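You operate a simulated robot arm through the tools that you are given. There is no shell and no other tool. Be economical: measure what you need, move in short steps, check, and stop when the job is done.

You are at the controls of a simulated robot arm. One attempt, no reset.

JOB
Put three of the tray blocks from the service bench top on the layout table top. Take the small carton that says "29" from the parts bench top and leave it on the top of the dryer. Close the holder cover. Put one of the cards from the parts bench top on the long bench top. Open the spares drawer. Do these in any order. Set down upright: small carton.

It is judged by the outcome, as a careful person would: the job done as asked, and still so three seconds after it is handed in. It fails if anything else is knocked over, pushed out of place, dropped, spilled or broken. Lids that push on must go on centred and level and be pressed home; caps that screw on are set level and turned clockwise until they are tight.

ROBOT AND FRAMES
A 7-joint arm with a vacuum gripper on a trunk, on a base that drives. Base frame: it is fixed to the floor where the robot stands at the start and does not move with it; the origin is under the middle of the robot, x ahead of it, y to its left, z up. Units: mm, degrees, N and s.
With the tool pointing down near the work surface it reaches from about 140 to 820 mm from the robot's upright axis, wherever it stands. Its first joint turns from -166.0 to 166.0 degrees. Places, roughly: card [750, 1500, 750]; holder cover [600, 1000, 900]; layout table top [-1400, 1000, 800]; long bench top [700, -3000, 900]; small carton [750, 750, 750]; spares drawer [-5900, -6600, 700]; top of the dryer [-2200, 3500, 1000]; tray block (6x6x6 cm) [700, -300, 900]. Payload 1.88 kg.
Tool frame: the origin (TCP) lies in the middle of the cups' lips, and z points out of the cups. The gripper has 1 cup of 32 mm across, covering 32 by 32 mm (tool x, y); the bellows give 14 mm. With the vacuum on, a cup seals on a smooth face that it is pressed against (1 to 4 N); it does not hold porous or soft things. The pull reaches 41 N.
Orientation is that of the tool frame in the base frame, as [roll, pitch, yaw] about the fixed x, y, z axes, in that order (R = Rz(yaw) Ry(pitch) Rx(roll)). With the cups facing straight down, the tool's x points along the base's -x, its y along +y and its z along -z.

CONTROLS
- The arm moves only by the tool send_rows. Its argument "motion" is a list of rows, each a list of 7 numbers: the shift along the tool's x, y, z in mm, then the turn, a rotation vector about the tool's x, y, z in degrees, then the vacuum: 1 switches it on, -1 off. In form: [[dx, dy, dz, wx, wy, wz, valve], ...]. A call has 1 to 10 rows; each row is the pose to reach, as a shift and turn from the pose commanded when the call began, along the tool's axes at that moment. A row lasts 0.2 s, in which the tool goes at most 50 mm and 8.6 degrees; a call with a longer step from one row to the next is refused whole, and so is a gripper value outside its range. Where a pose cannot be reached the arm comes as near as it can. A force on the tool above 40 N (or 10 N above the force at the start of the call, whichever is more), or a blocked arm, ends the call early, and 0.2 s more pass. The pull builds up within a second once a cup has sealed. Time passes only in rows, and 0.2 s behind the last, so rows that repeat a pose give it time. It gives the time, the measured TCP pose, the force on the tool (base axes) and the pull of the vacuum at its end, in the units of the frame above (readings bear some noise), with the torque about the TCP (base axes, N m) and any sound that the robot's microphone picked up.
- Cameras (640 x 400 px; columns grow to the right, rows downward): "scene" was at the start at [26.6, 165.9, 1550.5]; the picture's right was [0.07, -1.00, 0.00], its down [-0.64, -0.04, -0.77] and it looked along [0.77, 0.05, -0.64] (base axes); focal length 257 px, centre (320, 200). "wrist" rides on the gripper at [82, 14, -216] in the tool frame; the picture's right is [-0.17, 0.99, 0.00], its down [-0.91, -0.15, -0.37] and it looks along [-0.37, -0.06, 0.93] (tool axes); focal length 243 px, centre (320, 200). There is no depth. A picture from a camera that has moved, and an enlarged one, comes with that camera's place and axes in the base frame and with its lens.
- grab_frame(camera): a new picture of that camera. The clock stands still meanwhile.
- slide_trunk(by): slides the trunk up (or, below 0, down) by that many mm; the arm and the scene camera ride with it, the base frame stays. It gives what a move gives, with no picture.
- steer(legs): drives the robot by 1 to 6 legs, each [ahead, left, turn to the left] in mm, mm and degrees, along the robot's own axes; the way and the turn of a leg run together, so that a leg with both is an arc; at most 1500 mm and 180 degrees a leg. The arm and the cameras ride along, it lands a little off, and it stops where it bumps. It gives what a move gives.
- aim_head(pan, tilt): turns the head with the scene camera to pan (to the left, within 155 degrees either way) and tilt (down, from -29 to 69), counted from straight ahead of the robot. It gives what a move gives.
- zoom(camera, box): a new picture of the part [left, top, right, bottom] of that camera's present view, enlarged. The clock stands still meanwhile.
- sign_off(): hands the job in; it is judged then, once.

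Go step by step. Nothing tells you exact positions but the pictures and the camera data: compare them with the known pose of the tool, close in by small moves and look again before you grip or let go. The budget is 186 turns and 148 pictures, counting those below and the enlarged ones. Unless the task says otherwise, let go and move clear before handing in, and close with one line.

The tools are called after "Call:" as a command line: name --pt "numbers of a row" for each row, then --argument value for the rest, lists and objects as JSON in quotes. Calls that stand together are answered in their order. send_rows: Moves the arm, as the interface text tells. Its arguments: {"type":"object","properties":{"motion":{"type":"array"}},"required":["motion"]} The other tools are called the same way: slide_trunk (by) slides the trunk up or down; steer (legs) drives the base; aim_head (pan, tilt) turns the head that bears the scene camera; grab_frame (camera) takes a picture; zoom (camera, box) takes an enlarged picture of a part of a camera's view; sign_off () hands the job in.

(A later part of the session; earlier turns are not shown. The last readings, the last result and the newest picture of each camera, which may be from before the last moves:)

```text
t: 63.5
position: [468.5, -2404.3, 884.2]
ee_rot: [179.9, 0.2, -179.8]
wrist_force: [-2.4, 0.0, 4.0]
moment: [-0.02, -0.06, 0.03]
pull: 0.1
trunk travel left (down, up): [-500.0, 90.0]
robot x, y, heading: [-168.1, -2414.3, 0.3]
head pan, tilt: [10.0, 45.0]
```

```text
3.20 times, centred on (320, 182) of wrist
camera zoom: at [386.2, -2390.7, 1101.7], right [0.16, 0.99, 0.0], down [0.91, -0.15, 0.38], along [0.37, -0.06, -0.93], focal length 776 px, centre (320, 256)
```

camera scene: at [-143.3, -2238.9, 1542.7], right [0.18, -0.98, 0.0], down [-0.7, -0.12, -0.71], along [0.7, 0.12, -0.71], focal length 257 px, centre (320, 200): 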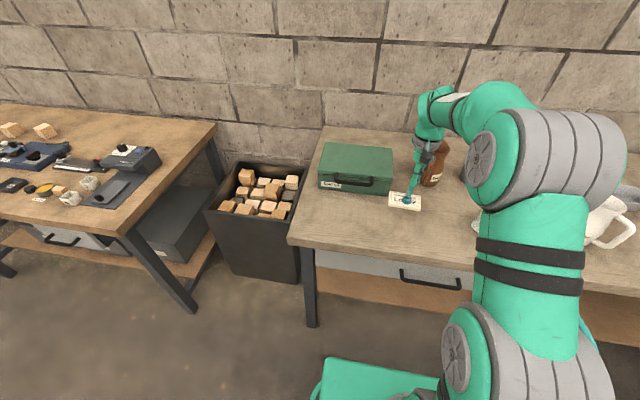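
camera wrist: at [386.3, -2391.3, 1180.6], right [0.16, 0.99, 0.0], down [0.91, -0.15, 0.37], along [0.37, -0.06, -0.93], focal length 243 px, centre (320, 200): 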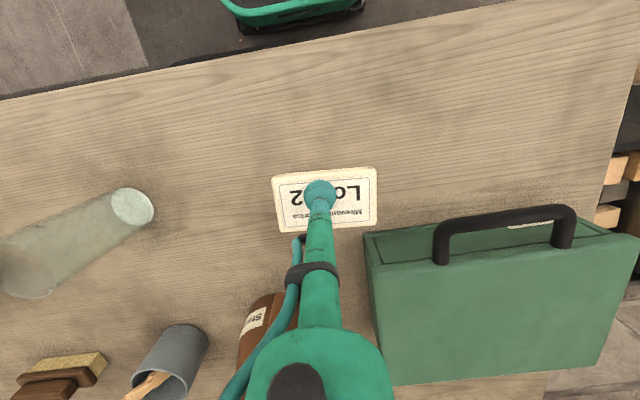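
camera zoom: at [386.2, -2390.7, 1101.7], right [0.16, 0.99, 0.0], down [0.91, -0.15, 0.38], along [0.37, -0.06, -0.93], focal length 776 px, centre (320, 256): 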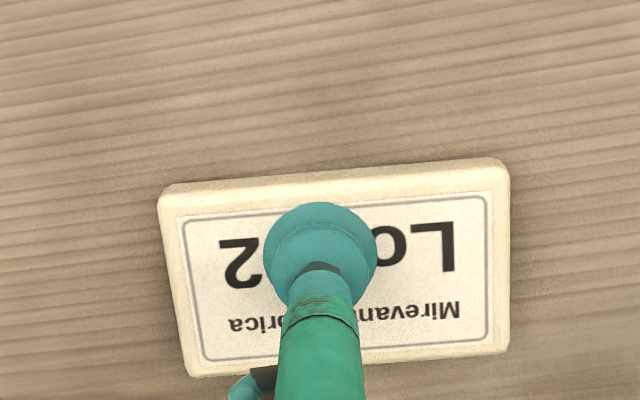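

Call:
send_rows --pt "0 0 -30 0 0 0 -1" --pt "0 0 -70 0 0 0 -1" --pt "0 0 -110 0 0 0 -1" --pt "0 0 -150 0 0 0 -1" --pt "0 0 -190 0 0 0 -1" --pt "45 0 -190 0 0 0 -1" --pt "90 0 -190 0 0 0 -1" --pt "135 0 -190 0 0 0 -1" --pt "175 0 -190 0 0 0 -1"

Call:
grab_frame --camera "wrist"

Call:
steer --legs '[[-160, 0, 0], [0, 1500, 0], [0, 500, 0]]'

Call:
aim_head --pan 20 --tilt 40

Call:
grab_frame --camera "scene"

Call:
grab_frame --camera "wrist"

```text
t: 65.5
position: [294.2, -2404.9, 1075.6]
ee_rot: [-180.0, 0.4, -179.9]
wrist_force: [-0.2, -0.1, -0.7]
moment: [0.01, 0.01, 0.01]
pull: 0.0
trunk travel left (down, up): [-500.0, 90.0]
robot x, y, heading: [-165.3, -2413.7, 0.0]
head pan, tilt: [10.0, 45.0]
```

```text
107 pictures are left
camera wrist: at [210.0, -2390.6, 1291.5], right [0.16, 0.99, 0.0], down [0.91, -0.15, 0.38], along [0.38, -0.06, -0.92], focal length 243 px, centre (320, 200)
```

wrist: 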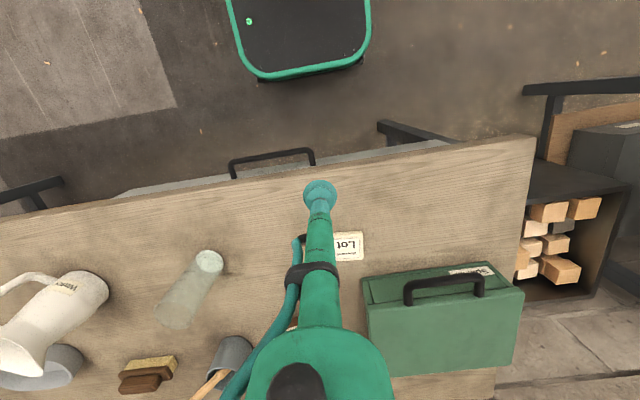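

```text
t: 76.5
position: [142.1, -408.4, 1075.8]
ee_rot: [180.0, 0.4, 179.4]
wrist_force: [-0.1, 0.5, -0.5]
moment: [0.01, 0.0, 0.04]
pull: 0.1
trunk travel left (down, up): [-500.0, 90.0]
robot x, y, heading: [-315.7, -411.3, -0.5]
head pan, tilt: [10.0, 45.0]
```

```text
t: 77.2
position: [141.0, -407.5, 1074.8]
ee_rot: [-180.0, 0.4, 179.4]
wrist_force: [0.0, -0.3, 0.0]
moment: [0.0, -0.01, 0.02]
pull: 0.1
trunk travel left (down, up): [-500.0, 90.0]
robot x, y, heading: [-319.9, -410.5, -0.4]
head pan, tilt: [20.0, 40.0]
```

```text
106 pictures are left
camera scene: at [-293.7, -222.3, 1549.9], right [0.33, -0.94, 0.0], down [-0.61, -0.21, -0.77], along [0.72, 0.25, -0.64], focal length 257 px, centre (320, 200)
```

scene: 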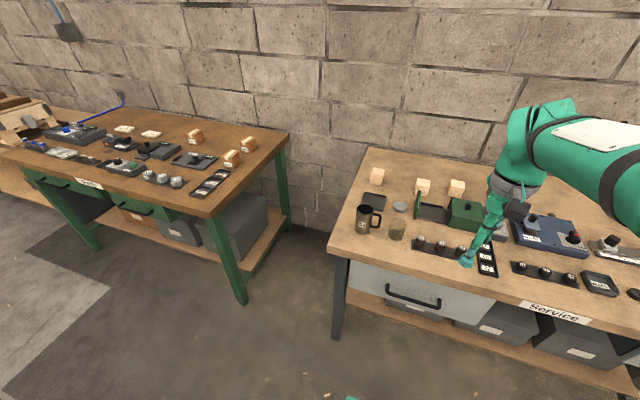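

```text
105 pictures are left
camera wrist: at [58.6, -393.1, 1291.6], right [0.17, 0.98, 0.0], down [0.91, -0.16, 0.38], along [0.38, -0.07, -0.92], focal length 243 px, centre (320, 200)
```

wrist: 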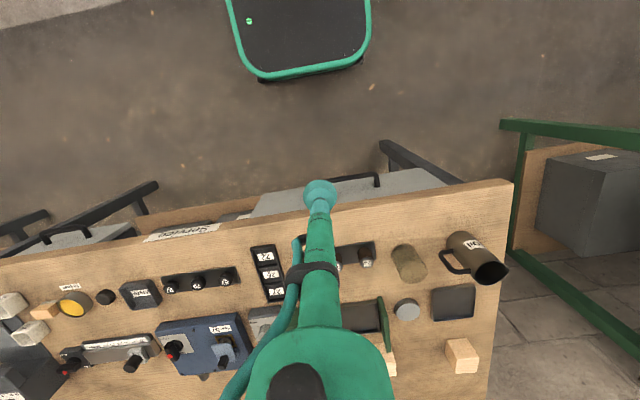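

I see at least three wood blocks behind the mug area on the service bench. The leftmost is near (702, -147), so I'll approach it.

Call:
steer --legs '[[0, 200, 0.4], [255, 0, 0]]'

Call:
send_rows --pt "-45 5 0 0 0 0 -1" --pt "-90 15 0 0 0 0 -1" --pt "-135 25 0 0 0 0 -1" --pt "-180 35 5 0 0 0 -1" --pt "-220 45 10 0 0 0 -1" --pt "-250 50 30 0 0 0 -1" --pt "-250 50 60 0 0 0 -1" --pt "-250 50 60 0 0 0 -1"

Call:
grab_frame --camera "wrist"

Call:
grab_frame --camera "scene"

```text
t: 80.3
position: [396.5, -204.5, 1076.6]
ee_rot: [-179.9, 0.4, 179.9]
wrist_force: [-0.1, 0.1, 0.1]
moment: [-0.02, 0.01, -0.04]
pull: 0.1
trunk travel left (down, up): [-500.0, 90.0]
robot x, y, heading: [-61.4, -214.3, 0.2]
head pan, tilt: [20.0, 40.0]
```

```text
t: 82.1
position: [648.6, -154.3, 1017.4]
ee_rot: [179.9, 0.4, 179.9]
wrist_force: [0.0, -0.3, 0.1]
moment: [0.01, -0.02, -0.02]
pull: 0.1
trunk travel left (down, up): [-500.0, 90.0]
robot x, y, heading: [-62.0, -209.4, 0.1]
head pan, tilt: [20.0, 40.0]
```

```text
104 pictures are left
camera wrist: at [565.1, -141.1, 1233.3], right [0.17, 0.99, 0.0], down [0.91, -0.16, 0.38], along [0.38, -0.06, -0.92], focal length 243 px, centre (320, 200)
```

wrist: 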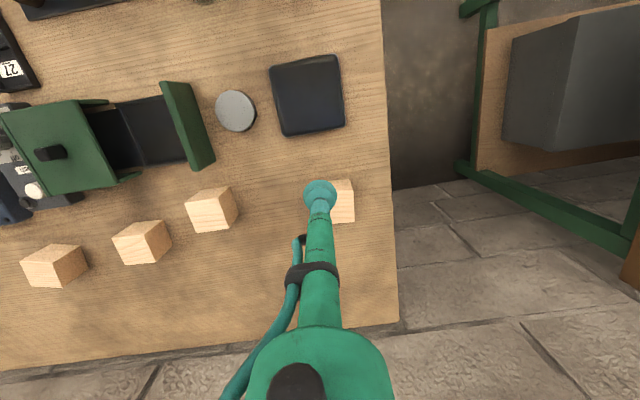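

```text
103 pictures are left
camera scene: at [-39.6, -22.1, 1549.9], right [0.34, -0.94, 0.0], down [-0.6, -0.22, -0.77], along [0.72, 0.26, -0.64], focal length 257 px, centre (320, 200)
```

scene: 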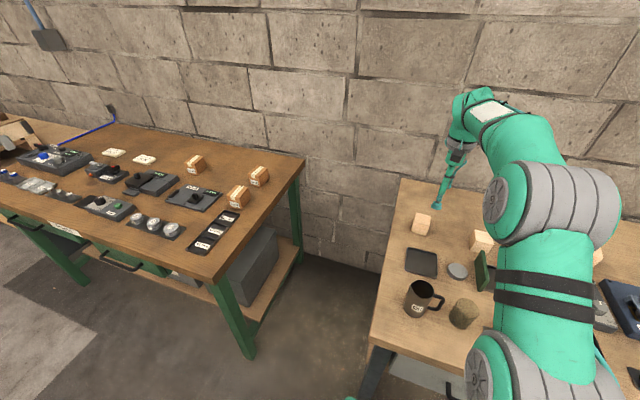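

Call:
zoom --camera "wrist" --box '[180, 140, 380, 265]'

Call:
zoom --camera "scene" --box '[390, 190, 510, 265]'

```text
3.20 times, centred on (280, 202) of wrist
camera zoom: at [565.1, -141.1, 1233.3], right [0.17, 0.99, 0.0], down [0.91, -0.16, 0.38], along [0.38, -0.06, -0.92], focal length 776 px, centre (448, 192)
```

zoom: 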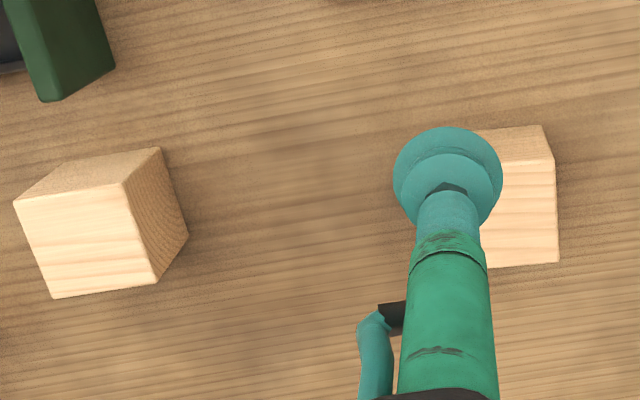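

```text
5.33 times, centred on (450, 228) of scene
camera zoom: at [-39.6, -22.1, 1549.9], right [0.34, -0.94, 0.0], down [-0.6, -0.22, -0.77], along [0.72, 0.26, -0.64], focal length 1370 px, centre (-373, 53)
```

zoom: 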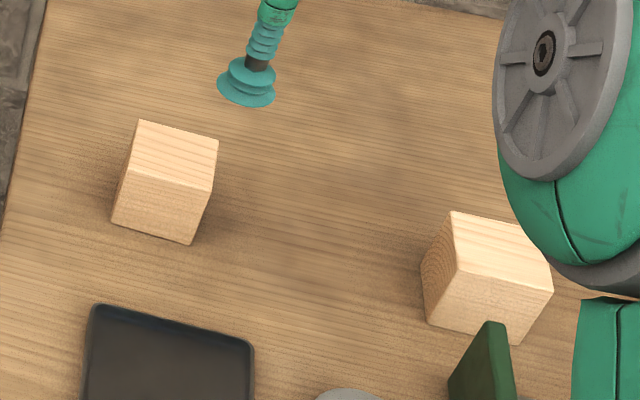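

Block 1's top centre is about (719.5, -140.5, 896). I'll go over it and take it.

Call:
send_rows --pt "-36 7 20 0 0 0 -1" --pt "-71 14 40 0 0 0 -1" --pt "-71 14 70 0 0 0 -1" --pt "-71 14 95 0 0 0 -1" --pt "-71 14 95 0 0 0 -1"

Call:
zoom --camera "wrist" --box '[220, 120, 420, 245]'

```text
t: 83.3
position: [719.1, -141.1, 921.6]
ee_rot: [180.0, 0.5, 179.9]
wrist_force: [0.0, -0.6, 0.5]
moment: [0.04, 0.01, 0.0]
pull: 0.0
trunk travel left (down, up): [-500.0, 90.0]
robot x, y, heading: [-62.3, -213.8, -0.1]
head pan, tilt: [20.0, 40.0]
```

```text
3.20 times, centred on (320, 182) of wrist
camera zoom: at [636.2, -126.6, 1137.9], right [0.17, 0.99, 0.0], down [0.91, -0.16, 0.38], along [0.38, -0.06, -0.92], focal length 776 px, centre (320, 256)
```

zoom: 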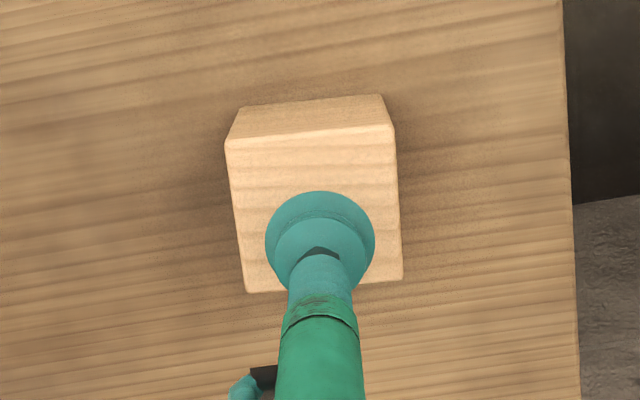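

Call:
send_rows --pt "4 -1 15 0 0 0 1" --pt "4 -1 22 0 0 0 1" --pt "4 -1 25 0 0 0 1" --pt "4 -1 28 0 0 0 1" --pt "4 -1 28 0 0 0 1" --pt "4 -1 28 0 0 0 1" --pt "4 -1 28 0 0 0 1"

```text
t: 84.9
position: [716.2, -141.2, 894.3]
ee_rot: [179.9, 0.4, 180.0]
wrist_force: [0.8, 0.4, 3.4]
moment: [-0.02, 0.08, -0.02]
pull: 41.0
trunk travel left (down, up): [-500.0, 90.0]
robot x, y, heading: [-63.5, -213.5, -0.1]
head pan, tilt: [20.0, 40.0]
```

Sealed. I'll lift, retract, back away, drive beside the layout table and turn to face it.

Call:
send_rows --pt "0 0 -20 0 0 0 1" --pt "0 0 -60 0 0 0 1" --pt "0 0 -105 0 0 0 1" --pt "0 0 -150 0 0 0 1" --pt "35 0 -180 0 0 0 1" --pt "80 0 -180 0 0 0 1" --pt "125 0 -180 0 0 0 1" --pt "170 0 -180 0 0 0 1" --pt "215 0 -180 0 0 0 1" --pt "260 -30 -180 0 0 0 1"

Call:
steer --legs '[[-300, 0, 0], [0, 900, 0], [0, 0, 180]]'

Call:
aim_head --pan 0 --tilt 40

Call:
grab_frame --camera "scene"

Call:
grab_frame --camera "wrist"

```text
refused: row 10 steps farther than a row can; nothing moved
```

```text
t: 98.6
position: [-1133.6, 623.9, 893.8]
ee_rot: [180.0, 0.4, -0.4]
wrist_force: [0.5, 0.5, -0.6]
moment: [-0.01, 0.01, 0.0]
pull: 0.1
trunk travel left (down, up): [-500.0, 90.0]
robot x, y, heading: [-362.8, 685.7, 179.5]
head pan, tilt: [20.0, 40.0]
```

```text
t: 99.4
position: [-1133.7, 624.7, 893.4]
ee_rot: [-180.0, 0.4, -0.5]
wrist_force: [0.3, -0.3, 1.0]
moment: [-0.03, 0.0, 0.0]
pull: 0.0
trunk travel left (down, up): [-500.0, 90.0]
robot x, y, heading: [-356.3, 687.0, 179.5]
head pan, tilt: [0.0, 40.0]
```

```text
99 pictures are left
camera scene: at [-381.3, 520.6, 1549.9], right [0.01, 1.0, 0.0], down [0.64, -0.01, -0.77], along [-0.77, 0.01, -0.64], focal length 257 px, centre (320, 200)
```

scene: 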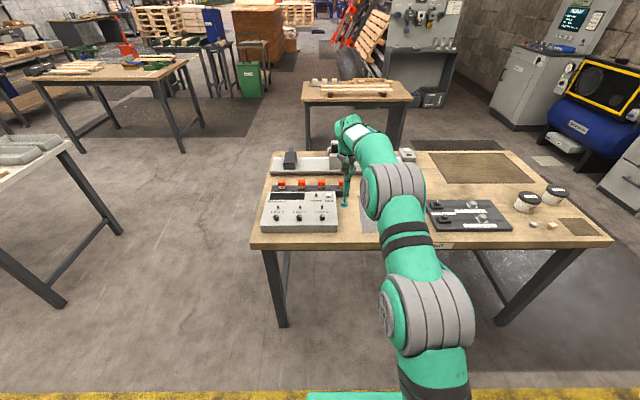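

```text
98 pictures are left
camera wrist: at [-1050.4, 609.7, 1110.2], right [-0.17, -0.98, 0.0], down [-0.91, 0.16, 0.38], along [-0.38, 0.07, -0.92], focal length 243 px, centre (320, 200)
```

wrist: 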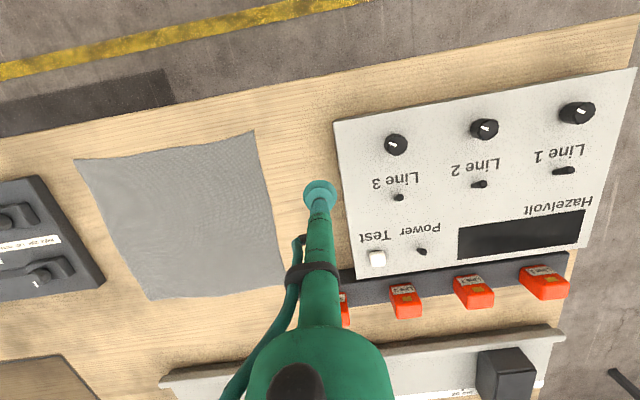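

The arm rows were refused for one over-long step, but the drive still ran with the arm low, and the block came off. That was my mistake: I chained calls that depended on each other. I'll raise the arm and check what was disturbed.

Call:
send_rows --pt "0 0 -40 0 0 0 -1" --pt "0 0 -85 0 0 0 -1" --pt "0 0 -130 0 0 0 -1" --pt "0 0 -175 0 0 0 -1"

Call:
aim_head --pan 150 --tilt 35

Call:
grab_frame --camera "scene"

Call:
aim_head --pan -140 --tilt 35

Call:
grab_frame --camera "scene"

```text
t: 100.4
position: [-1134.2, 626.3, 1067.0]
ee_rot: [-179.9, 0.3, -0.5]
wrist_force: [-0.1, 0.1, -0.1]
moment: [0.03, -0.04, 0.0]
pull: 0.1
trunk travel left (down, up): [-500.0, 90.0]
robot x, y, heading: [-352.8, 690.1, 179.4]
head pan, tilt: [0.0, 40.0]
```

```text
t: 102.8
position: [-1132.1, 625.6, 1069.2]
ee_rot: [-179.9, 0.5, -0.4]
wrist_force: [0.0, 0.6, 0.2]
moment: [0.01, -0.01, -0.01]
pull: 0.1
trunk travel left (down, up): [-500.0, 90.0]
robot x, y, heading: [-357.3, 686.5, 179.6]
head pan, tilt: [150.0, 35.0]
```

```text
97 pictures are left
camera scene: at [-220.4, 475.2, 1557.5], right [-0.51, -0.86, 0.0], down [-0.49, 0.29, -0.82], along [0.71, -0.42, -0.57], focal length 257 px, centre (320, 200)
```

scene: 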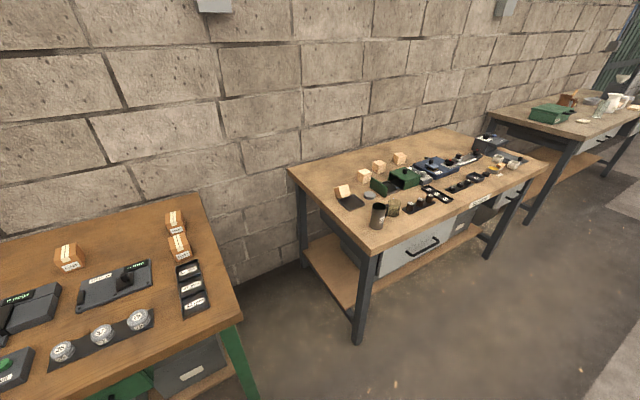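

```text
t: 106.7
position: [-1133.1, 625.0, 1068.7]
ee_rot: [180.0, 0.5, -0.5]
wrist_force: [-0.9, -0.2, 0.5]
moment: [0.01, 0.02, 0.02]
pull: 0.0
trunk travel left (down, up): [-500.0, 90.0]
robot x, y, heading: [-356.7, 690.2, 179.5]
head pan, tilt: [-140.0, 35.0]
```

```text
96 pictures are left
camera scene: at [-228.3, 576.0, 1557.5], right [0.64, -0.77, 0.0], down [-0.44, -0.36, -0.82], along [0.63, 0.52, -0.57], focal length 257 px, centre (320, 200)
```

scene: 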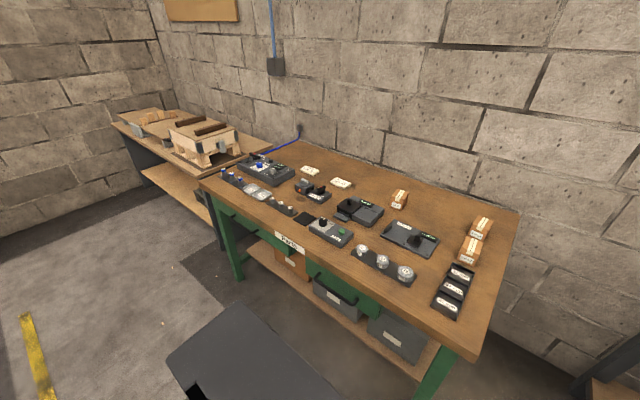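

The block seems to have stopped on the dark tray on the service bench. Zooming in to check.

Call:
aim_head --pan 150 --tilt 35

Call:
zoom --camera "scene" --box '[300, 145, 460, 245]'

Call:
zoom --camera "scene" --box '[0, 200, 240, 350]'

```text
t: 110.7
position: [-1132.1, 624.6, 1067.7]
ee_rot: [180.0, 0.5, -0.4]
wrist_force: [-0.3, 0.0, 0.3]
moment: [0.02, 0.01, 0.01]
pull: 0.1
trunk travel left (down, up): [-500.0, 90.0]
robot x, y, heading: [-358.5, 688.2, 179.3]
head pan, tilt: [150.0, 35.0]
```

```text
4.00 times, centred on (380, 195) of scene
camera zoom: at [-220.4, 475.2, 1557.5], right [-0.51, -0.86, 0.0], down [-0.49, 0.29, -0.82], along [0.71, -0.42, -0.57], focal length 1027 px, centre (80, 220)
```

zoom: 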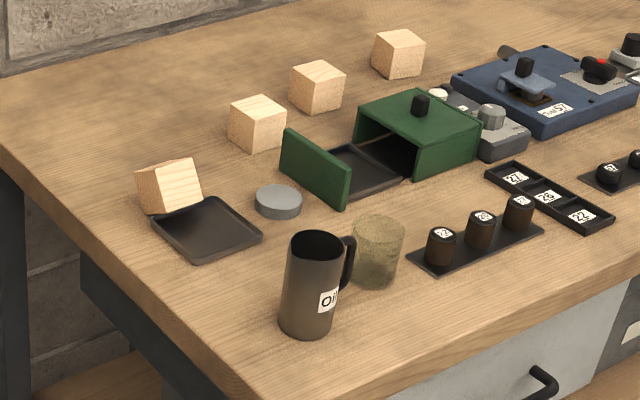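

```text
2.67 times, centred on (120, 275) of scene
camera zoom: at [-220.4, 475.2, 1557.5], right [-0.51, -0.86, 0.0], down [-0.49, 0.29, -0.82], along [0.71, -0.42, -0.57], focal length 685 px, centre (853, 0)
```

zoom: 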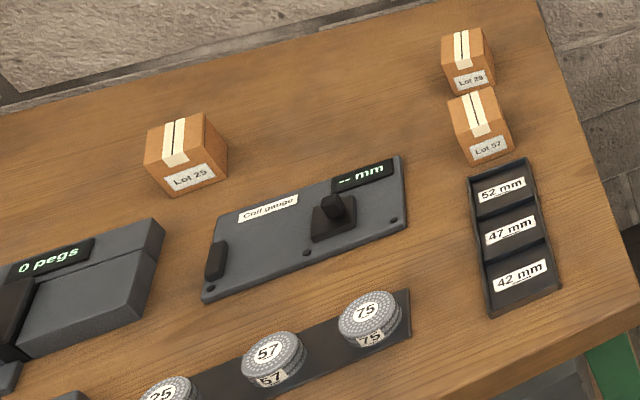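

The block is only leaning on the tray rim, so it is recoverable, and nothing else seems disturbed. Before going back I'll survey free space on the layout table.

Call:
send_rows --pt "-45 0 -10 0 0 0 -1" --pt "-90 0 -20 0 0 0 -1" --pt "-135 0 -30 0 0 0 -1" --pt "-180 0 -40 0 0 0 -1" --pt "-225 0 -50 0 0 0 -1" --pt "-270 0 -60 0 0 0 -1" --pt "-315 0 -70 0 0 0 -1"

Call:
grab_frame --camera "wrist"

Call:
aim_head --pan 0 --tilt 40

Call:
grab_frame --camera "scene"

```text
t: 112.3
position: [-1148.5, 638.5, 1033.9]
ee_rot: [179.9, 0.5, -0.5]
wrist_force: [0.4, -0.3, 0.4]
moment: [0.0, 0.0, 0.0]
pull: 0.0
out of reach, approached as far as the arm can: row 1, 2, 3, 4, 5, 6, 7
trunk travel left (down, up): [-500.0, 90.0]
robot x, y, heading: [-357.4, 683.5, 179.7]
head pan, tilt: [150.0, 35.0]
```

```text
93 pictures are left
camera wrist: at [-1065.2, 623.3, 1249.9], right [-0.18, -0.98, 0.0], down [-0.91, 0.16, 0.38], along [-0.38, 0.06, -0.92], focal length 243 px, centre (320, 200)
```

wrist: 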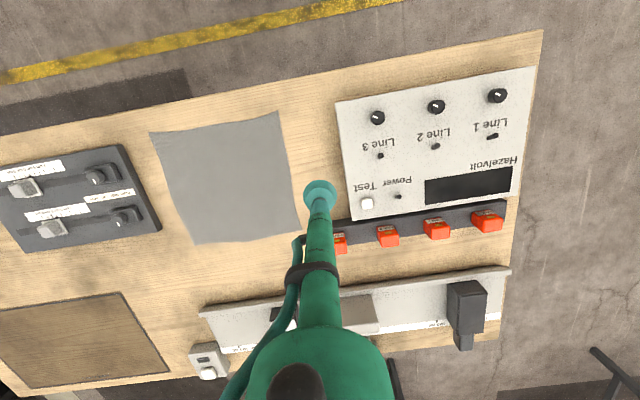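

```text
t: 114.7
position: [-1148.4, 638.8, 1034.4]
ee_rot: [179.8, 0.6, -0.5]
wrist_force: [-0.4, -0.1, -0.4]
moment: [0.03, 0.02, -0.01]
pull: 0.0
trunk travel left (down, up): [-500.0, 90.0]
robot x, y, heading: [-356.8, 690.9, 179.6]
head pan, tilt: [0.0, 40.0]
```

```text
92 pictures are left
camera scene: at [-381.3, 520.7, 1549.9], right [0.01, 1.0, 0.0], down [0.64, -0.01, -0.77], along [-0.77, 0.01, -0.64], focal length 257 px, centre (320, 200)
```

scene: 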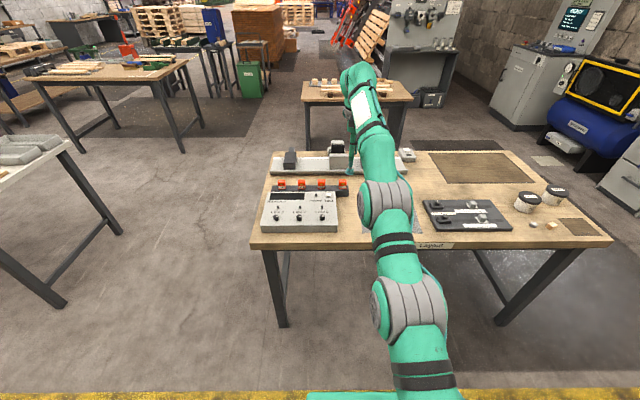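

The strip of bare wood behind the grey mat (x about -1380, y 780–1000) is free for three blocks. I'll retract the arm, then go back to the service bench.

Call:
send_rows --pt "45 0 0 0 0 0 -1" --pt "90 0 -10 0 0 0 -1" --pt "135 0 -20 0 0 0 -1" --pt "180 0 -30 0 0 0 -1" --pt "225 0 -40 0 0 0 -1" --pt "270 0 -40 0 0 0 -1" --pt "315 0 -40 0 0 0 -1" --pt "340 0 -40 0 0 0 -1"

```text
t: 116.5
position: [-1106.8, 626.9, 1101.5]
ee_rot: [180.0, 0.3, -0.5]
wrist_force: [-0.2, -0.6, -1.2]
moment: [0.0, -0.01, 0.0]
pull: 0.0
out of reach, approached as far as the arm can: row 1, 2, 3, 4, 5, 6, 7, 8
trunk travel left (down, up): [-500.0, 90.0]
robot x, y, heading: [-358.6, 689.0, 179.6]
head pan, tilt: [0.0, 40.0]
```

Call:
send_rows --pt "40 0 25 0 0 0 -1" --pt "80 0 50 0 0 0 -1" --pt "120 0 75 0 0 0 -1" --pt "160 0 100 0 0 0 -1" --pt "205 0 100 0 0 0 -1" --pt "250 0 100 0 0 0 -1" --pt "295 0 100 0 0 0 -1" --pt "330 0 100 0 0 0 -1" --pt "330 0 100 0 0 0 -1"

```text
t: 118.5
position: [-1113.8, 616.7, 1075.1]
ee_rot: [-179.9, 0.4, -0.5]
wrist_force: [0.0, -0.4, -0.3]
moment: [0.01, 0.03, 0.01]
pull: 0.1
out of reach, approached as far as the arm can: row 1, 2, 3, 4, 5, 6, 7, 8, 9
trunk travel left (down, up): [-500.0, 90.0]
robot x, y, heading: [-354.3, 687.9, 179.3]
head pan, tilt: [0.0, 40.0]
```

Call:
send_rows --pt "30 0 0 0 0 0 -1" --pt "60 0 0 0 0 0 -1" --pt "60 0 0 0 0 0 -1"

```text
t: 119.3
position: [-1108.8, 610.1, 1090.6]
ee_rot: [179.9, 0.3, -0.6]
wrist_force: [1.0, -0.1, 0.1]
moment: [-0.02, -0.02, 0.0]
pull: 0.1
out of reach, approached as far as the arm can: row 1, 2, 3
trunk travel left (down, up): [-500.0, 90.0]
robot x, y, heading: [-355.6, 687.8, 179.6]
head pan, tilt: [0.0, 40.0]
```

Call:
send_rows --pt "0 0 30 0 0 0 -1" --pt "0 0 60 0 0 0 -1" --pt "0 0 60 0 0 0 -1" --pt "0 0 60 0 0 0 -1" --pt "0 0 60 0 0 0 -1"

Call:
grab_frame --camera "scene"

```text
t: 120.5
position: [-1120.2, 609.3, 1044.4]
ee_rot: [180.0, -0.1, -0.6]
wrist_force: [0.3, 0.3, 0.6]
moment: [0.01, 0.02, 0.01]
pull: 0.0
out of reach, approached as far as the arm can: row 1, 2, 3, 4, 5
trunk travel left (down, up): [-500.0, 90.0]
robot x, y, heading: [-355.7, 682.5, 179.3]
head pan, tilt: [0.0, 40.0]
```

```text
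91 pictures are left
camera scene: at [-381.3, 520.7, 1549.9], right [0.01, 1.0, 0.0], down [0.64, -0.01, -0.77], along [-0.77, 0.01, -0.64], focal length 257 px, centre (320, 200)
```

scene: 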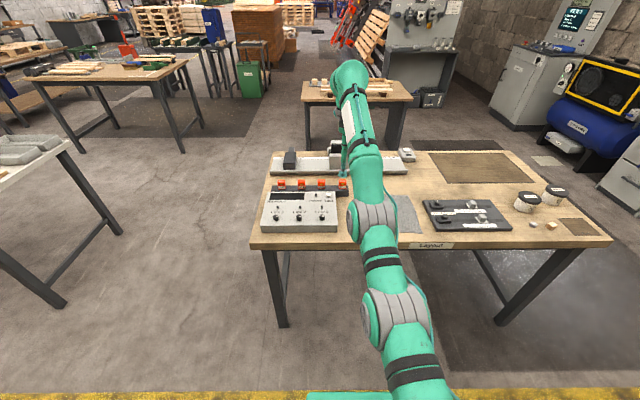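

The arm is stretched straight and the solver is stuck there. I'll bring the commanded pose back near the actual one, at a lower height, to free it.

Call:
send_rows --pt "-48 0 5 0 0 0 -1" --pt "-96 0 10 0 0 0 -1" --pt "-144 0 15 0 0 0 -1" --pt "-192 0 20 0 0 0 -1" --pt "-240 0 25 0 0 0 -1" --pt "-288 0 30 0 0 0 -1" --pt "-336 0 35 0 0 0 -1" --pt "-370 0 40 0 0 0 -1" --pt "-370 0 60 0 0 0 -1" --pt "-370 0 80 0 0 0 -1"

```text
t: 122.7
position: [-1189.4, 640.5, 896.4]
ee_rot: [179.8, 0.6, -0.5]
wrist_force: [-0.2, 1.1, -0.3]
moment: [-0.06, 0.05, -0.02]
pull: 0.0
out of reach, approached as far as the arm can: row 1, 2, 3, 4, 5, 6, 7, 8, 9, 10
trunk travel left (down, up): [-500.0, 90.0]
robot x, y, heading: [-355.6, 688.4, 179.3]
head pan, tilt: [0.0, 40.0]
```

Call:
slide_trunk --by 20

Call:
send_rows --pt "10 0 0 0 0 0 -1" --pt "20 0 0 0 0 0 -1" --pt "20 0 0 0 0 0 -1" --pt "20 0 0 0 0 0 -1"

```text
t: 123.3
position: [-1189.4, 640.7, 913.8]
ee_rot: [-179.9, 0.4, -0.5]
wrist_force: [-0.4, 0.3, -0.2]
moment: [-0.01, -0.03, 0.03]
pull: 0.1
trunk travel left (down, up): [-520.0, 70.0]
robot x, y, heading: [-357.2, 686.7, 179.4]
head pan, tilt: [0.0, 40.0]
```

```text
t: 124.3
position: [-1168.6, 639.9, 915.3]
ee_rot: [-179.9, 0.5, -0.5]
wrist_force: [-0.1, -0.5, 0.2]
moment: [0.02, 0.02, 0.0]
pull: 0.1
out of reach, approached as far as the arm can: row 1
trunk travel left (down, up): [-520.0, 70.0]
robot x, y, heading: [-355.7, 686.5, 179.6]
head pan, tilt: [0.0, 40.0]
```

Freed: the command now follows the arm. I'll retract inward a little further.

Call:
send_rows --pt "30 0 0 0 0 0 -1" --pt "65 0 -10 0 0 0 -1" --pt "105 0 -25 0 0 0 -1" --pt "145 0 -45 0 0 0 -1" --pt "185 0 -70 0 0 0 -1" --pt "225 0 -95 0 0 0 -1" --pt "265 0 -120 0 0 0 -1" --pt "305 0 -145 0 0 0 -1" --pt "340 0 -165 0 0 0 -1" --pt "340 0 -165 0 0 0 -1"

Call:
grab_frame --camera "scene"

```text
t: 126.5
position: [-826.1, 638.0, 1076.9]
ee_rot: [-179.9, 0.4, -0.5]
wrist_force: [0.0, 0.7, 0.5]
moment: [0.01, 0.01, 0.02]
pull: 0.0
trunk travel left (down, up): [-520.0, 70.0]
robot x, y, heading: [-357.9, 687.1, 179.4]
head pan, tilt: [0.0, 40.0]
```

```text
90 pictures are left
camera scene: at [-380.8, 520.7, 1569.9], right [0.01, 1.0, 0.0], down [0.64, -0.01, -0.77], along [-0.77, 0.01, -0.64], focal length 257 px, centre (320, 200)
```

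scene: 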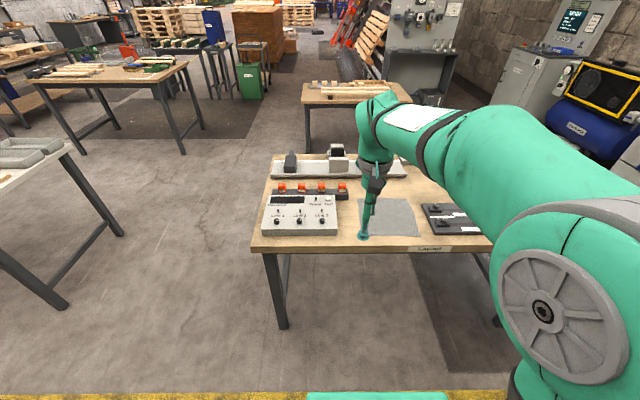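

Recovered. Turning back to the service bench.

Call:
steer --legs '[[0, 0, -179.5], [0, -880, 0], [200, 0, 0]]'

Call:
aim_head --pan 15 --tilt 45

Call:
grab_frame --camera "scene"

Call:
grab_frame --camera "wrist"

```text
t: 139.8
position: [291.1, -156.6, 1076.2]
ee_rot: [-179.9, 0.4, 178.1]
wrist_force: [-1.8, 0.4, 0.1]
moment: [0.0, 0.01, -0.01]
pull: 0.0
trunk travel left (down, up): [-520.0, 70.0]
robot x, y, heading: [-176.4, -198.2, -1.7]
head pan, tilt: [0.0, 40.0]
```

```text
t: 140.5
position: [291.3, -156.4, 1076.7]
ee_rot: [180.0, 0.4, 178.2]
wrist_force: [-0.2, -0.4, -0.6]
moment: [0.02, -0.01, -0.01]
pull: 0.0
trunk travel left (down, up): [-520.0, 70.0]
robot x, y, heading: [-182.6, -192.9, -1.9]
head pan, tilt: [15.0, 45.0]
```

```text
89 pictures are left
camera scene: at [-155.4, -15.8, 1562.7], right [0.23, -0.97, 0.0], down [-0.69, -0.16, -0.71], along [0.69, 0.16, -0.71], focal length 257 px, centre (320, 200)
```

scene: 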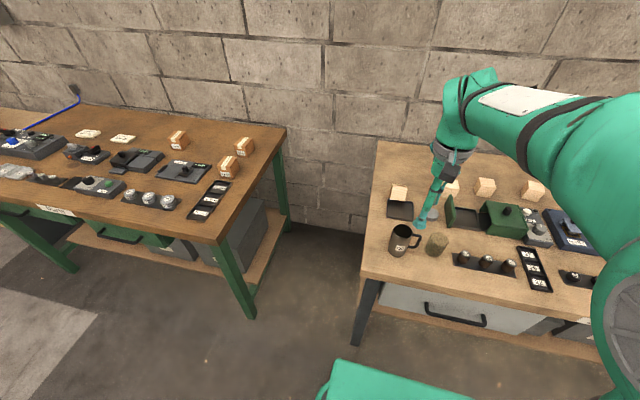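

```text
88 pictures are left
camera wrist: at [207.2, -140.8, 1292.2], right [0.2, 0.98, 0.0], down [0.91, -0.18, 0.38], along [0.37, -0.07, -0.92], focal length 243 px, centre (320, 200)
```

wrist: 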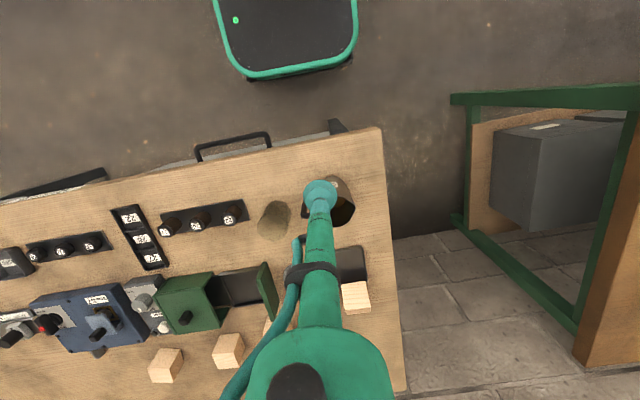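

Call:
zoom --camera "scene" --box '[360, 165, 480, 240]'

Call:
zoom --camera "wrist" --box '[260, 225, 420, 325]'

```text
5.33 times, centred on (420, 202) of scene
camera zoom: at [-155.4, -15.8, 1562.7], right [0.23, -0.97, 0.0], down [-0.69, -0.16, -0.71], along [0.69, 0.16, -0.71], focal length 1370 px, centre (-213, 187)
```

zoom: 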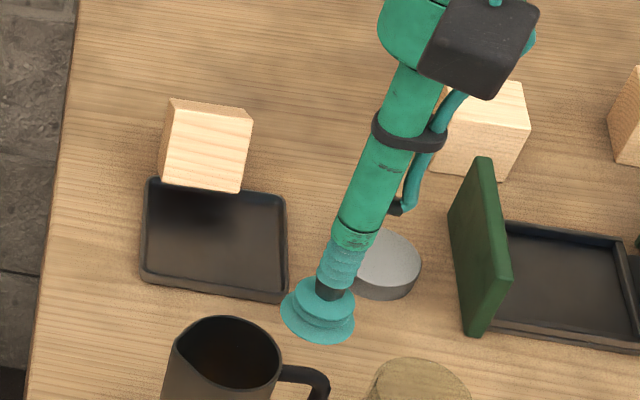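

```text
4.00 times, centred on (340, 275) of wrist
camera zoom: at [207.2, -140.8, 1292.2], right [0.2, 0.98, 0.0], down [0.91, -0.18, 0.38], along [0.37, -0.07, -0.92], focal length 970 px, centre (240, -100)
```

zoom: 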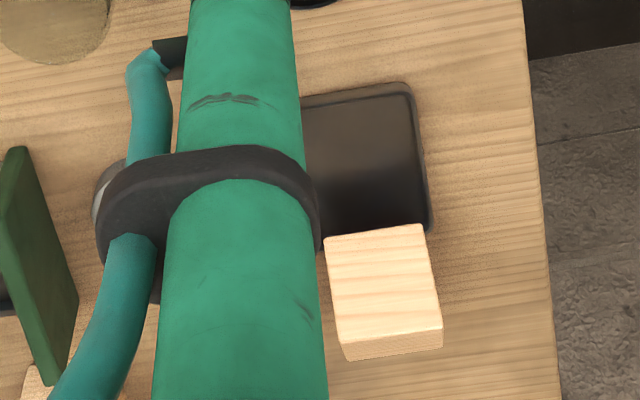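

The block has rolled forward about 60° and leans on the tray rim. I'll take closer views to get its faces exactly.

Call:
zoom --camera "scene" --box '[380, 180, 420, 205]'

Call:
zoom --camera "wrist" --box '[332, 275, 380, 305]'

```text
16.00 times, centred on (400, 192) of scene
camera zoom: at [-155.4, -15.8, 1562.7], right [0.23, -0.97, 0.0], down [-0.69, -0.16, -0.71], along [0.69, 0.16, -0.71], focal length 4109 px, centre (-960, 320)
```

zoom: 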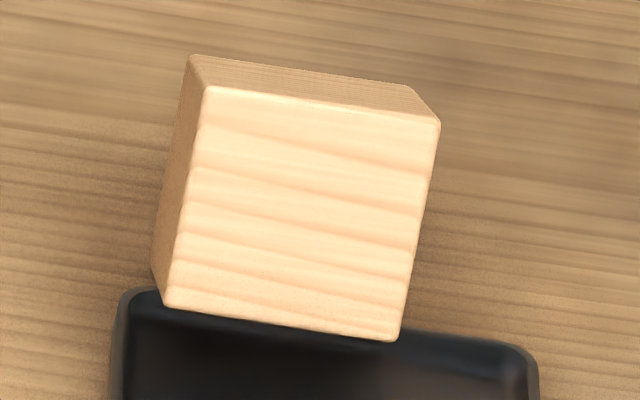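

```text
13.33 times, centred on (356, 290) of wrist
camera zoom: at [207.2, -140.8, 1292.2], right [0.2, 0.98, 0.0], down [0.91, -0.18, 0.38], along [0.37, -0.07, -0.92], focal length 3235 px, centre (-160, -1000)
```

zoom: 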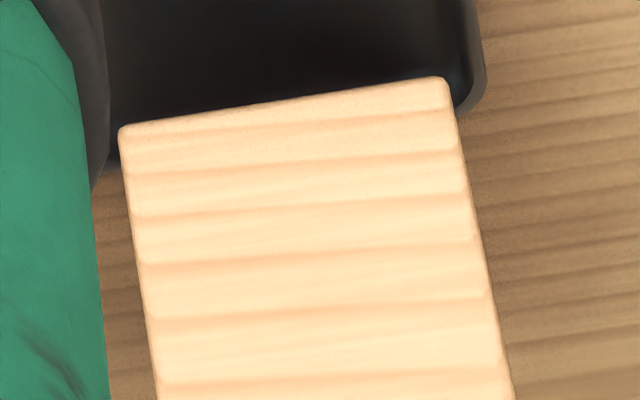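

Plan: with a vertical tool on the tray side, push the upper part of the block gently in +x so that it rocks back upright. First I'll drive a little closer.

Call:
steer --legs '[[115, 0, 1.9]]'

```text
t: 141.8
position: [404.0, -143.2, 1075.8]
ee_rot: [180.0, 0.3, -179.9]
wrist_force: [-0.4, -0.7, -0.5]
moment: [0.01, -0.02, 0.01]
pull: 0.0
trunk travel left (down, up): [-520.0, 70.0]
robot x, y, heading: [-65.2, -197.7, -0.2]
head pan, tilt: [15.0, 45.0]
```

Call:
send_rows --pt "-45 0 0 0 0 0 -1" --pt "-90 -1 5 0 0 0 -1" --pt "-135 -2 20 0 0 0 -1" --pt "-171 -3 50 0 0 0 -1" --pt "-171 -3 95 0 0 0 -1" --pt "-171 -3 116 0 0 0 -1" --pt "-171 -3 116 0 0 0 -1"

Call:
zoom --camera "wrist" --box '[220, 120, 420, 245]'

Call:
zoom --camera "scene" --box '[360, 180, 480, 255]'

```text
t: 143.3
position: [576.4, -146.5, 961.7]
ee_rot: [-180.0, 0.4, -179.9]
wrist_force: [-0.1, 0.1, 0.7]
moment: [0.02, -0.01, 0.0]
pull: 0.1
trunk travel left (down, up): [-520.0, 70.0]
robot x, y, heading: [-69.4, -198.5, -0.1]
head pan, tilt: [15.0, 45.0]
```

```text
3.20 times, centred on (320, 182) of wrist
camera zoom: at [492.9, -132.6, 1177.3], right [0.16, 0.99, 0.0], down [0.91, -0.15, 0.38], along [0.38, -0.06, -0.92], focal length 776 px, centre (320, 256)
```

zoom: 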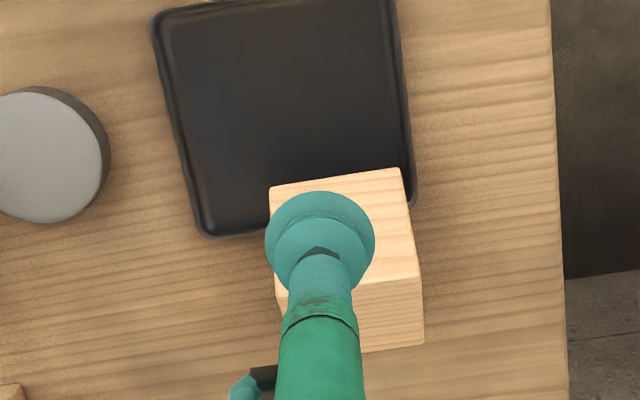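

```text
5.33 times, centred on (420, 218) of scene
camera zoom: at [-45.9, -16.7, 1562.7], right [0.26, -0.97, 0.0], down [-0.68, -0.18, -0.71], along [0.68, 0.18, -0.71], focal length 1370 px, centre (-213, 107)
```

zoom: 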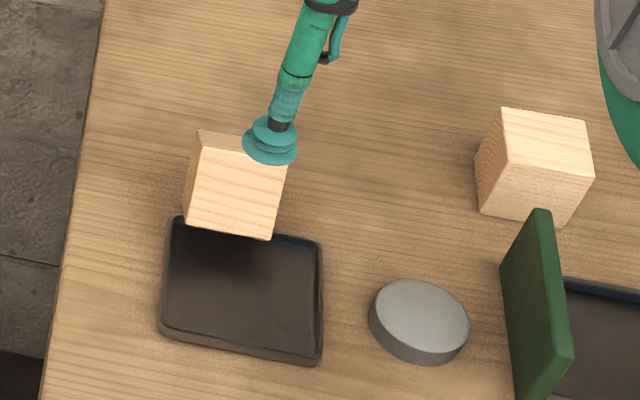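

The block's upper edge is near x 621–632, z 899. I'll lower on the tray side and push +x.

Call:
send_rows --pt "10 3 30 0 0 0 -1" --pt "10 3 60 0 0 0 -1" --pt "10 3 76 0 0 0 -1" --pt "10 3 76 0 0 0 -1"

Call:
zoom --camera "scene" --box '[370, 185, 450, 235]'

```text
t: 144.3
position: [566.1, -143.0, 886.0]
ee_rot: [-180.0, 0.5, -179.8]
wrist_force: [0.0, -0.2, -0.3]
moment: [-0.01, 0.01, -0.01]
pull: 0.0
trunk travel left (down, up): [-520.0, 70.0]
robot x, y, heading: [-66.3, -196.0, 0.2]
head pan, tilt: [15.0, 45.0]
```

```text
8.00 times, centred on (410, 210) of scene
camera zoom: at [-45.9, -16.7, 1562.7], right [0.26, -0.97, 0.0], down [-0.68, -0.18, -0.71], along [0.68, 0.18, -0.71], focal length 2055 px, centre (-400, 120)
```

zoom: 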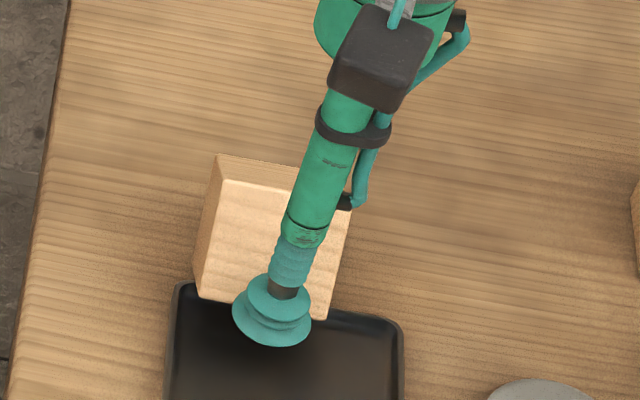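

Call:
send_rows --pt "-15 0 0 0 0 0 -1" --pt "-25 0 0 0 0 0 -1" --pt "-32 0 0 0 0 0 -1" --pt "-39 0 0 0 0 0 -1" --pt "-45 0 0 0 0 0 -1" --pt "-51 0 0 0 0 0 -1" --pt "-57 0 0 0 0 0 -1" --pt "-57 0 0 0 0 0 -1"

Call:
zoom --camera "scene" --box '[370, 175, 450, 225]'

```text
t: 146.2
position: [623.0, -142.8, 884.6]
ee_rot: [180.0, 0.3, -179.9]
wrist_force: [-0.7, 0.5, 3.7]
moment: [-0.02, -0.06, 0.02]
pull: 0.0
trunk travel left (down, up): [-520.0, 70.0]
robot x, y, heading: [-66.1, -197.8, 0.3]
head pan, tilt: [15.0, 45.0]
```

```text
8.00 times, centred on (410, 200) of scene
camera zoom: at [-46.2, -16.7, 1562.7], right [0.26, -0.97, 0.0], down [-0.68, -0.18, -0.71], along [0.68, 0.18, -0.71], focal length 2055 px, centre (-400, 200)
```

zoom: 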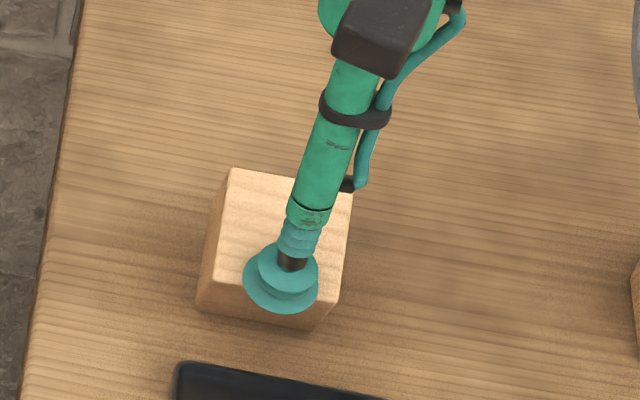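

The block has rocked back. I'll lift and look.

Call:
send_rows --pt "5 0 -20 0 0 0 -1" --pt "5 0 -50 0 0 0 -1" --pt "0 0 -70 0 0 0 -1"

Call:
zoom --camera "scene" --box '[360, 165, 480, 240]'

Call:
zoom --camera "wrist" --box '[220, 120, 420, 245]'

```text
t: 146.9
position: [622.8, -142.3, 955.0]
ee_rot: [-180.0, 0.3, -179.9]
wrist_force: [0.2, 0.4, 0.5]
moment: [0.0, 0.0, 0.01]
pull: 0.0
trunk travel left (down, up): [-520.0, 70.0]
robot x, y, heading: [-63.4, -198.6, 0.2]
head pan, tilt: [15.0, 45.0]
```

```text
5.33 times, centred on (420, 202) of scene
camera zoom: at [-46.1, -16.7, 1562.6], right [0.26, -0.97, 0.0], down [-0.68, -0.18, -0.71], along [0.68, 0.18, -0.71], focal length 1370 px, centre (-213, 187)
```

zoom: 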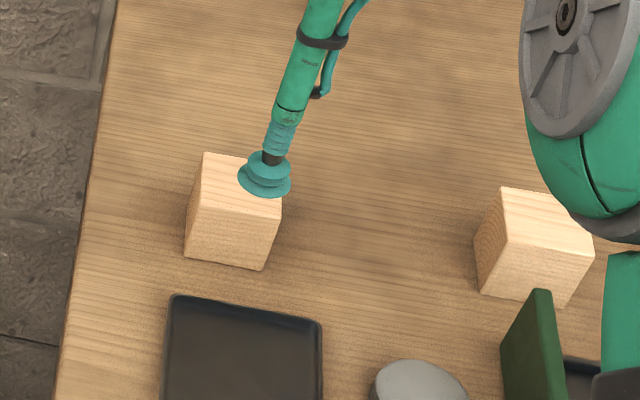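

```text
3.20 times, centred on (320, 182) of wrist
camera zoom: at [538.9, -129.8, 1171.7], right [0.16, 0.99, 0.0], down [0.91, -0.15, 0.38], along [0.38, -0.06, -0.92], focal length 776 px, centre (320, 256)
```

zoom: 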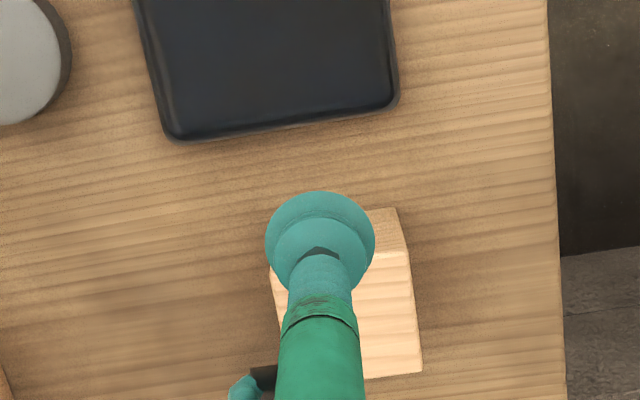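

Upright again, and the tray has not moved (its rear edge is still at x≈611). The block top is near (679, -143, 896). Picking it.

Call:
send_rows --pt "-30 0 10 0 0 0 1" --pt "-56 0 30 0 0 0 1" --pt "-56 0 50 0 0 0 1" --pt "-56 0 56 0 0 0 1" --pt "-56 0 59 0 0 0 1" --pt "-56 0 61 0 0 0 1" --pt "-56 0 61 0 0 0 1" --pt "-56 0 61 0 0 0 1" --pt "-56 0 61 0 0 0 1"

```text
t: 148.9
position: [679.3, -142.4, 895.4]
ee_rot: [180.0, 0.3, -179.9]
wrist_force: [0.2, 0.0, 1.4]
moment: [0.01, 0.02, 0.02]
pull: 41.1
trunk travel left (down, up): [-520.0, 70.0]
robot x, y, heading: [-65.6, -200.4, -0.2]
head pan, tilt: [15.0, 45.0]
```

Call:
send_rows --pt "0 0 -20 0 0 0 1" --pt "0 0 -60 0 0 0 1" --pt "0 0 -100 0 0 0 1" --pt "0 0 -140 0 0 0 1" --pt "20 0 -175 0 0 0 1" --pt "60 0 -180 0 0 0 1" --pt "105 0 -180 0 0 0 1" --pt "150 0 -180 0 0 0 1" --pt "195 0 -180 0 0 0 1" --pt "230 0 -180 0 0 0 1"

```text
t: 151.2
position: [447.9, -143.5, 1074.5]
ee_rot: [180.0, 0.4, -179.9]
wrist_force: [-0.3, -0.4, -0.5]
moment: [0.0, 0.03, 0.03]
pull: 40.1
trunk travel left (down, up): [-520.0, 70.0]
robot x, y, heading: [-64.8, -196.8, 0.3]
head pan, tilt: [15.0, 45.0]
```

Call:
steer --legs '[[-300, 0, 0], [0, 1090, 0], [0, 0, 180], [210, 0, 0]]'

Call:
grab_frame --camera "wrist"

Call:
aim_head --pan 0 --tilt 45

Call:
grab_frame --camera "scene"

```text
t: 166.9
position: [-1101.2, 839.6, 1073.6]
ee_rot: [179.9, 0.4, -0.7]
wrist_force: [-0.4, 0.2, -1.0]
moment: [0.01, 0.03, 0.01]
pull: 40.4
trunk travel left (down, up): [-520.0, 70.0]
robot x, y, heading: [-585.3, 888.3, 179.3]
head pan, tilt: [15.0, 45.0]
```

```text
77 pictures are left
camera wrist: at [-1017.5, 825.5, 1289.7], right [-0.18, -0.98, 0.0], down [-0.91, 0.16, 0.38], along [-0.37, 0.07, -0.92], focal length 243 px, centre (320, 200)
```

wrist: 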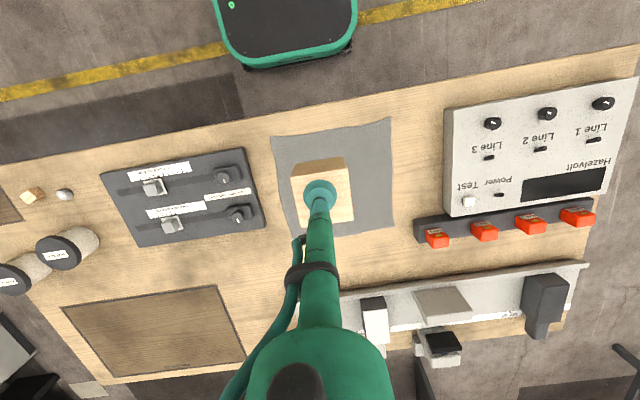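

```text
t: 167.7
position: [-1100.9, 840.4, 1073.9]
ee_rot: [-180.0, 0.4, -0.7]
wrist_force: [0.9, 0.4, -1.0]
moment: [0.01, -0.03, 0.02]
pull: 40.5
trunk travel left (down, up): [-520.0, 70.0]
robot x, y, heading: [-586.0, 886.7, 179.5]
head pan, tilt: [0.0, 45.0]
```

```text
76 pictures are left
camera scene: at [-607.6, 721.2, 1562.7], right [0.01, 1.0, 0.0], down [0.71, -0.01, -0.71], along [-0.71, 0.01, -0.71], focal length 257 px, centre (320, 200)
```

scene: 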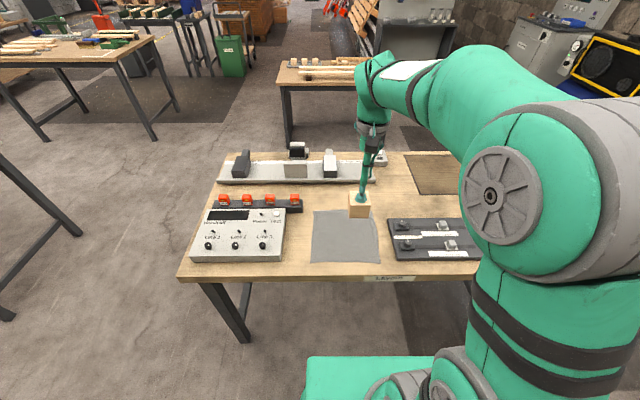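

The table surface is near z 806. I'll set block 1 at about (-1360, 970), on bare wood behind the mat, starting with a hover at z≈900.

Call:
send_rows --pt "-43 -21 8 0 0 0 1" --pt "-85 -42 20 0 0 0 1" --pt "-125 -61 38 0 0 0 1" --pt "-165 -80 56 0 0 0 1" --pt "-205 -100 75 0 0 0 1" --pt "-240 -117 95 0 0 0 1" --pt "-261 -127 130 0 0 0 1" --pt "-261 -127 165 0 0 0 1" --pt "-261 -127 165 0 0 0 1"

Call:
grab_frame --camera "wrist"

```text
t: 169.7
position: [-1362.3, 970.0, 908.7]
ee_rot: [-180.0, 0.4, -0.7]
wrist_force: [0.1, 0.3, -1.1]
moment: [0.01, 0.01, 0.0]
pull: 40.4
trunk travel left (down, up): [-520.0, 70.0]
robot x, y, heading: [-585.1, 888.5, 179.3]
head pan, tilt: [0.0, 45.0]
```

```text
75 pictures are left
camera wrist: at [-1278.9, 956.0, 1125.9], right [-0.18, -0.98, 0.0], down [-0.91, 0.16, 0.38], along [-0.38, 0.07, -0.92], focal length 243 px, centre (320, 200)
```

wrist: 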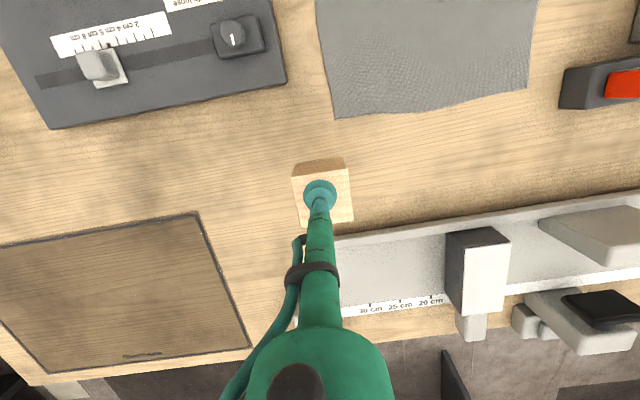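

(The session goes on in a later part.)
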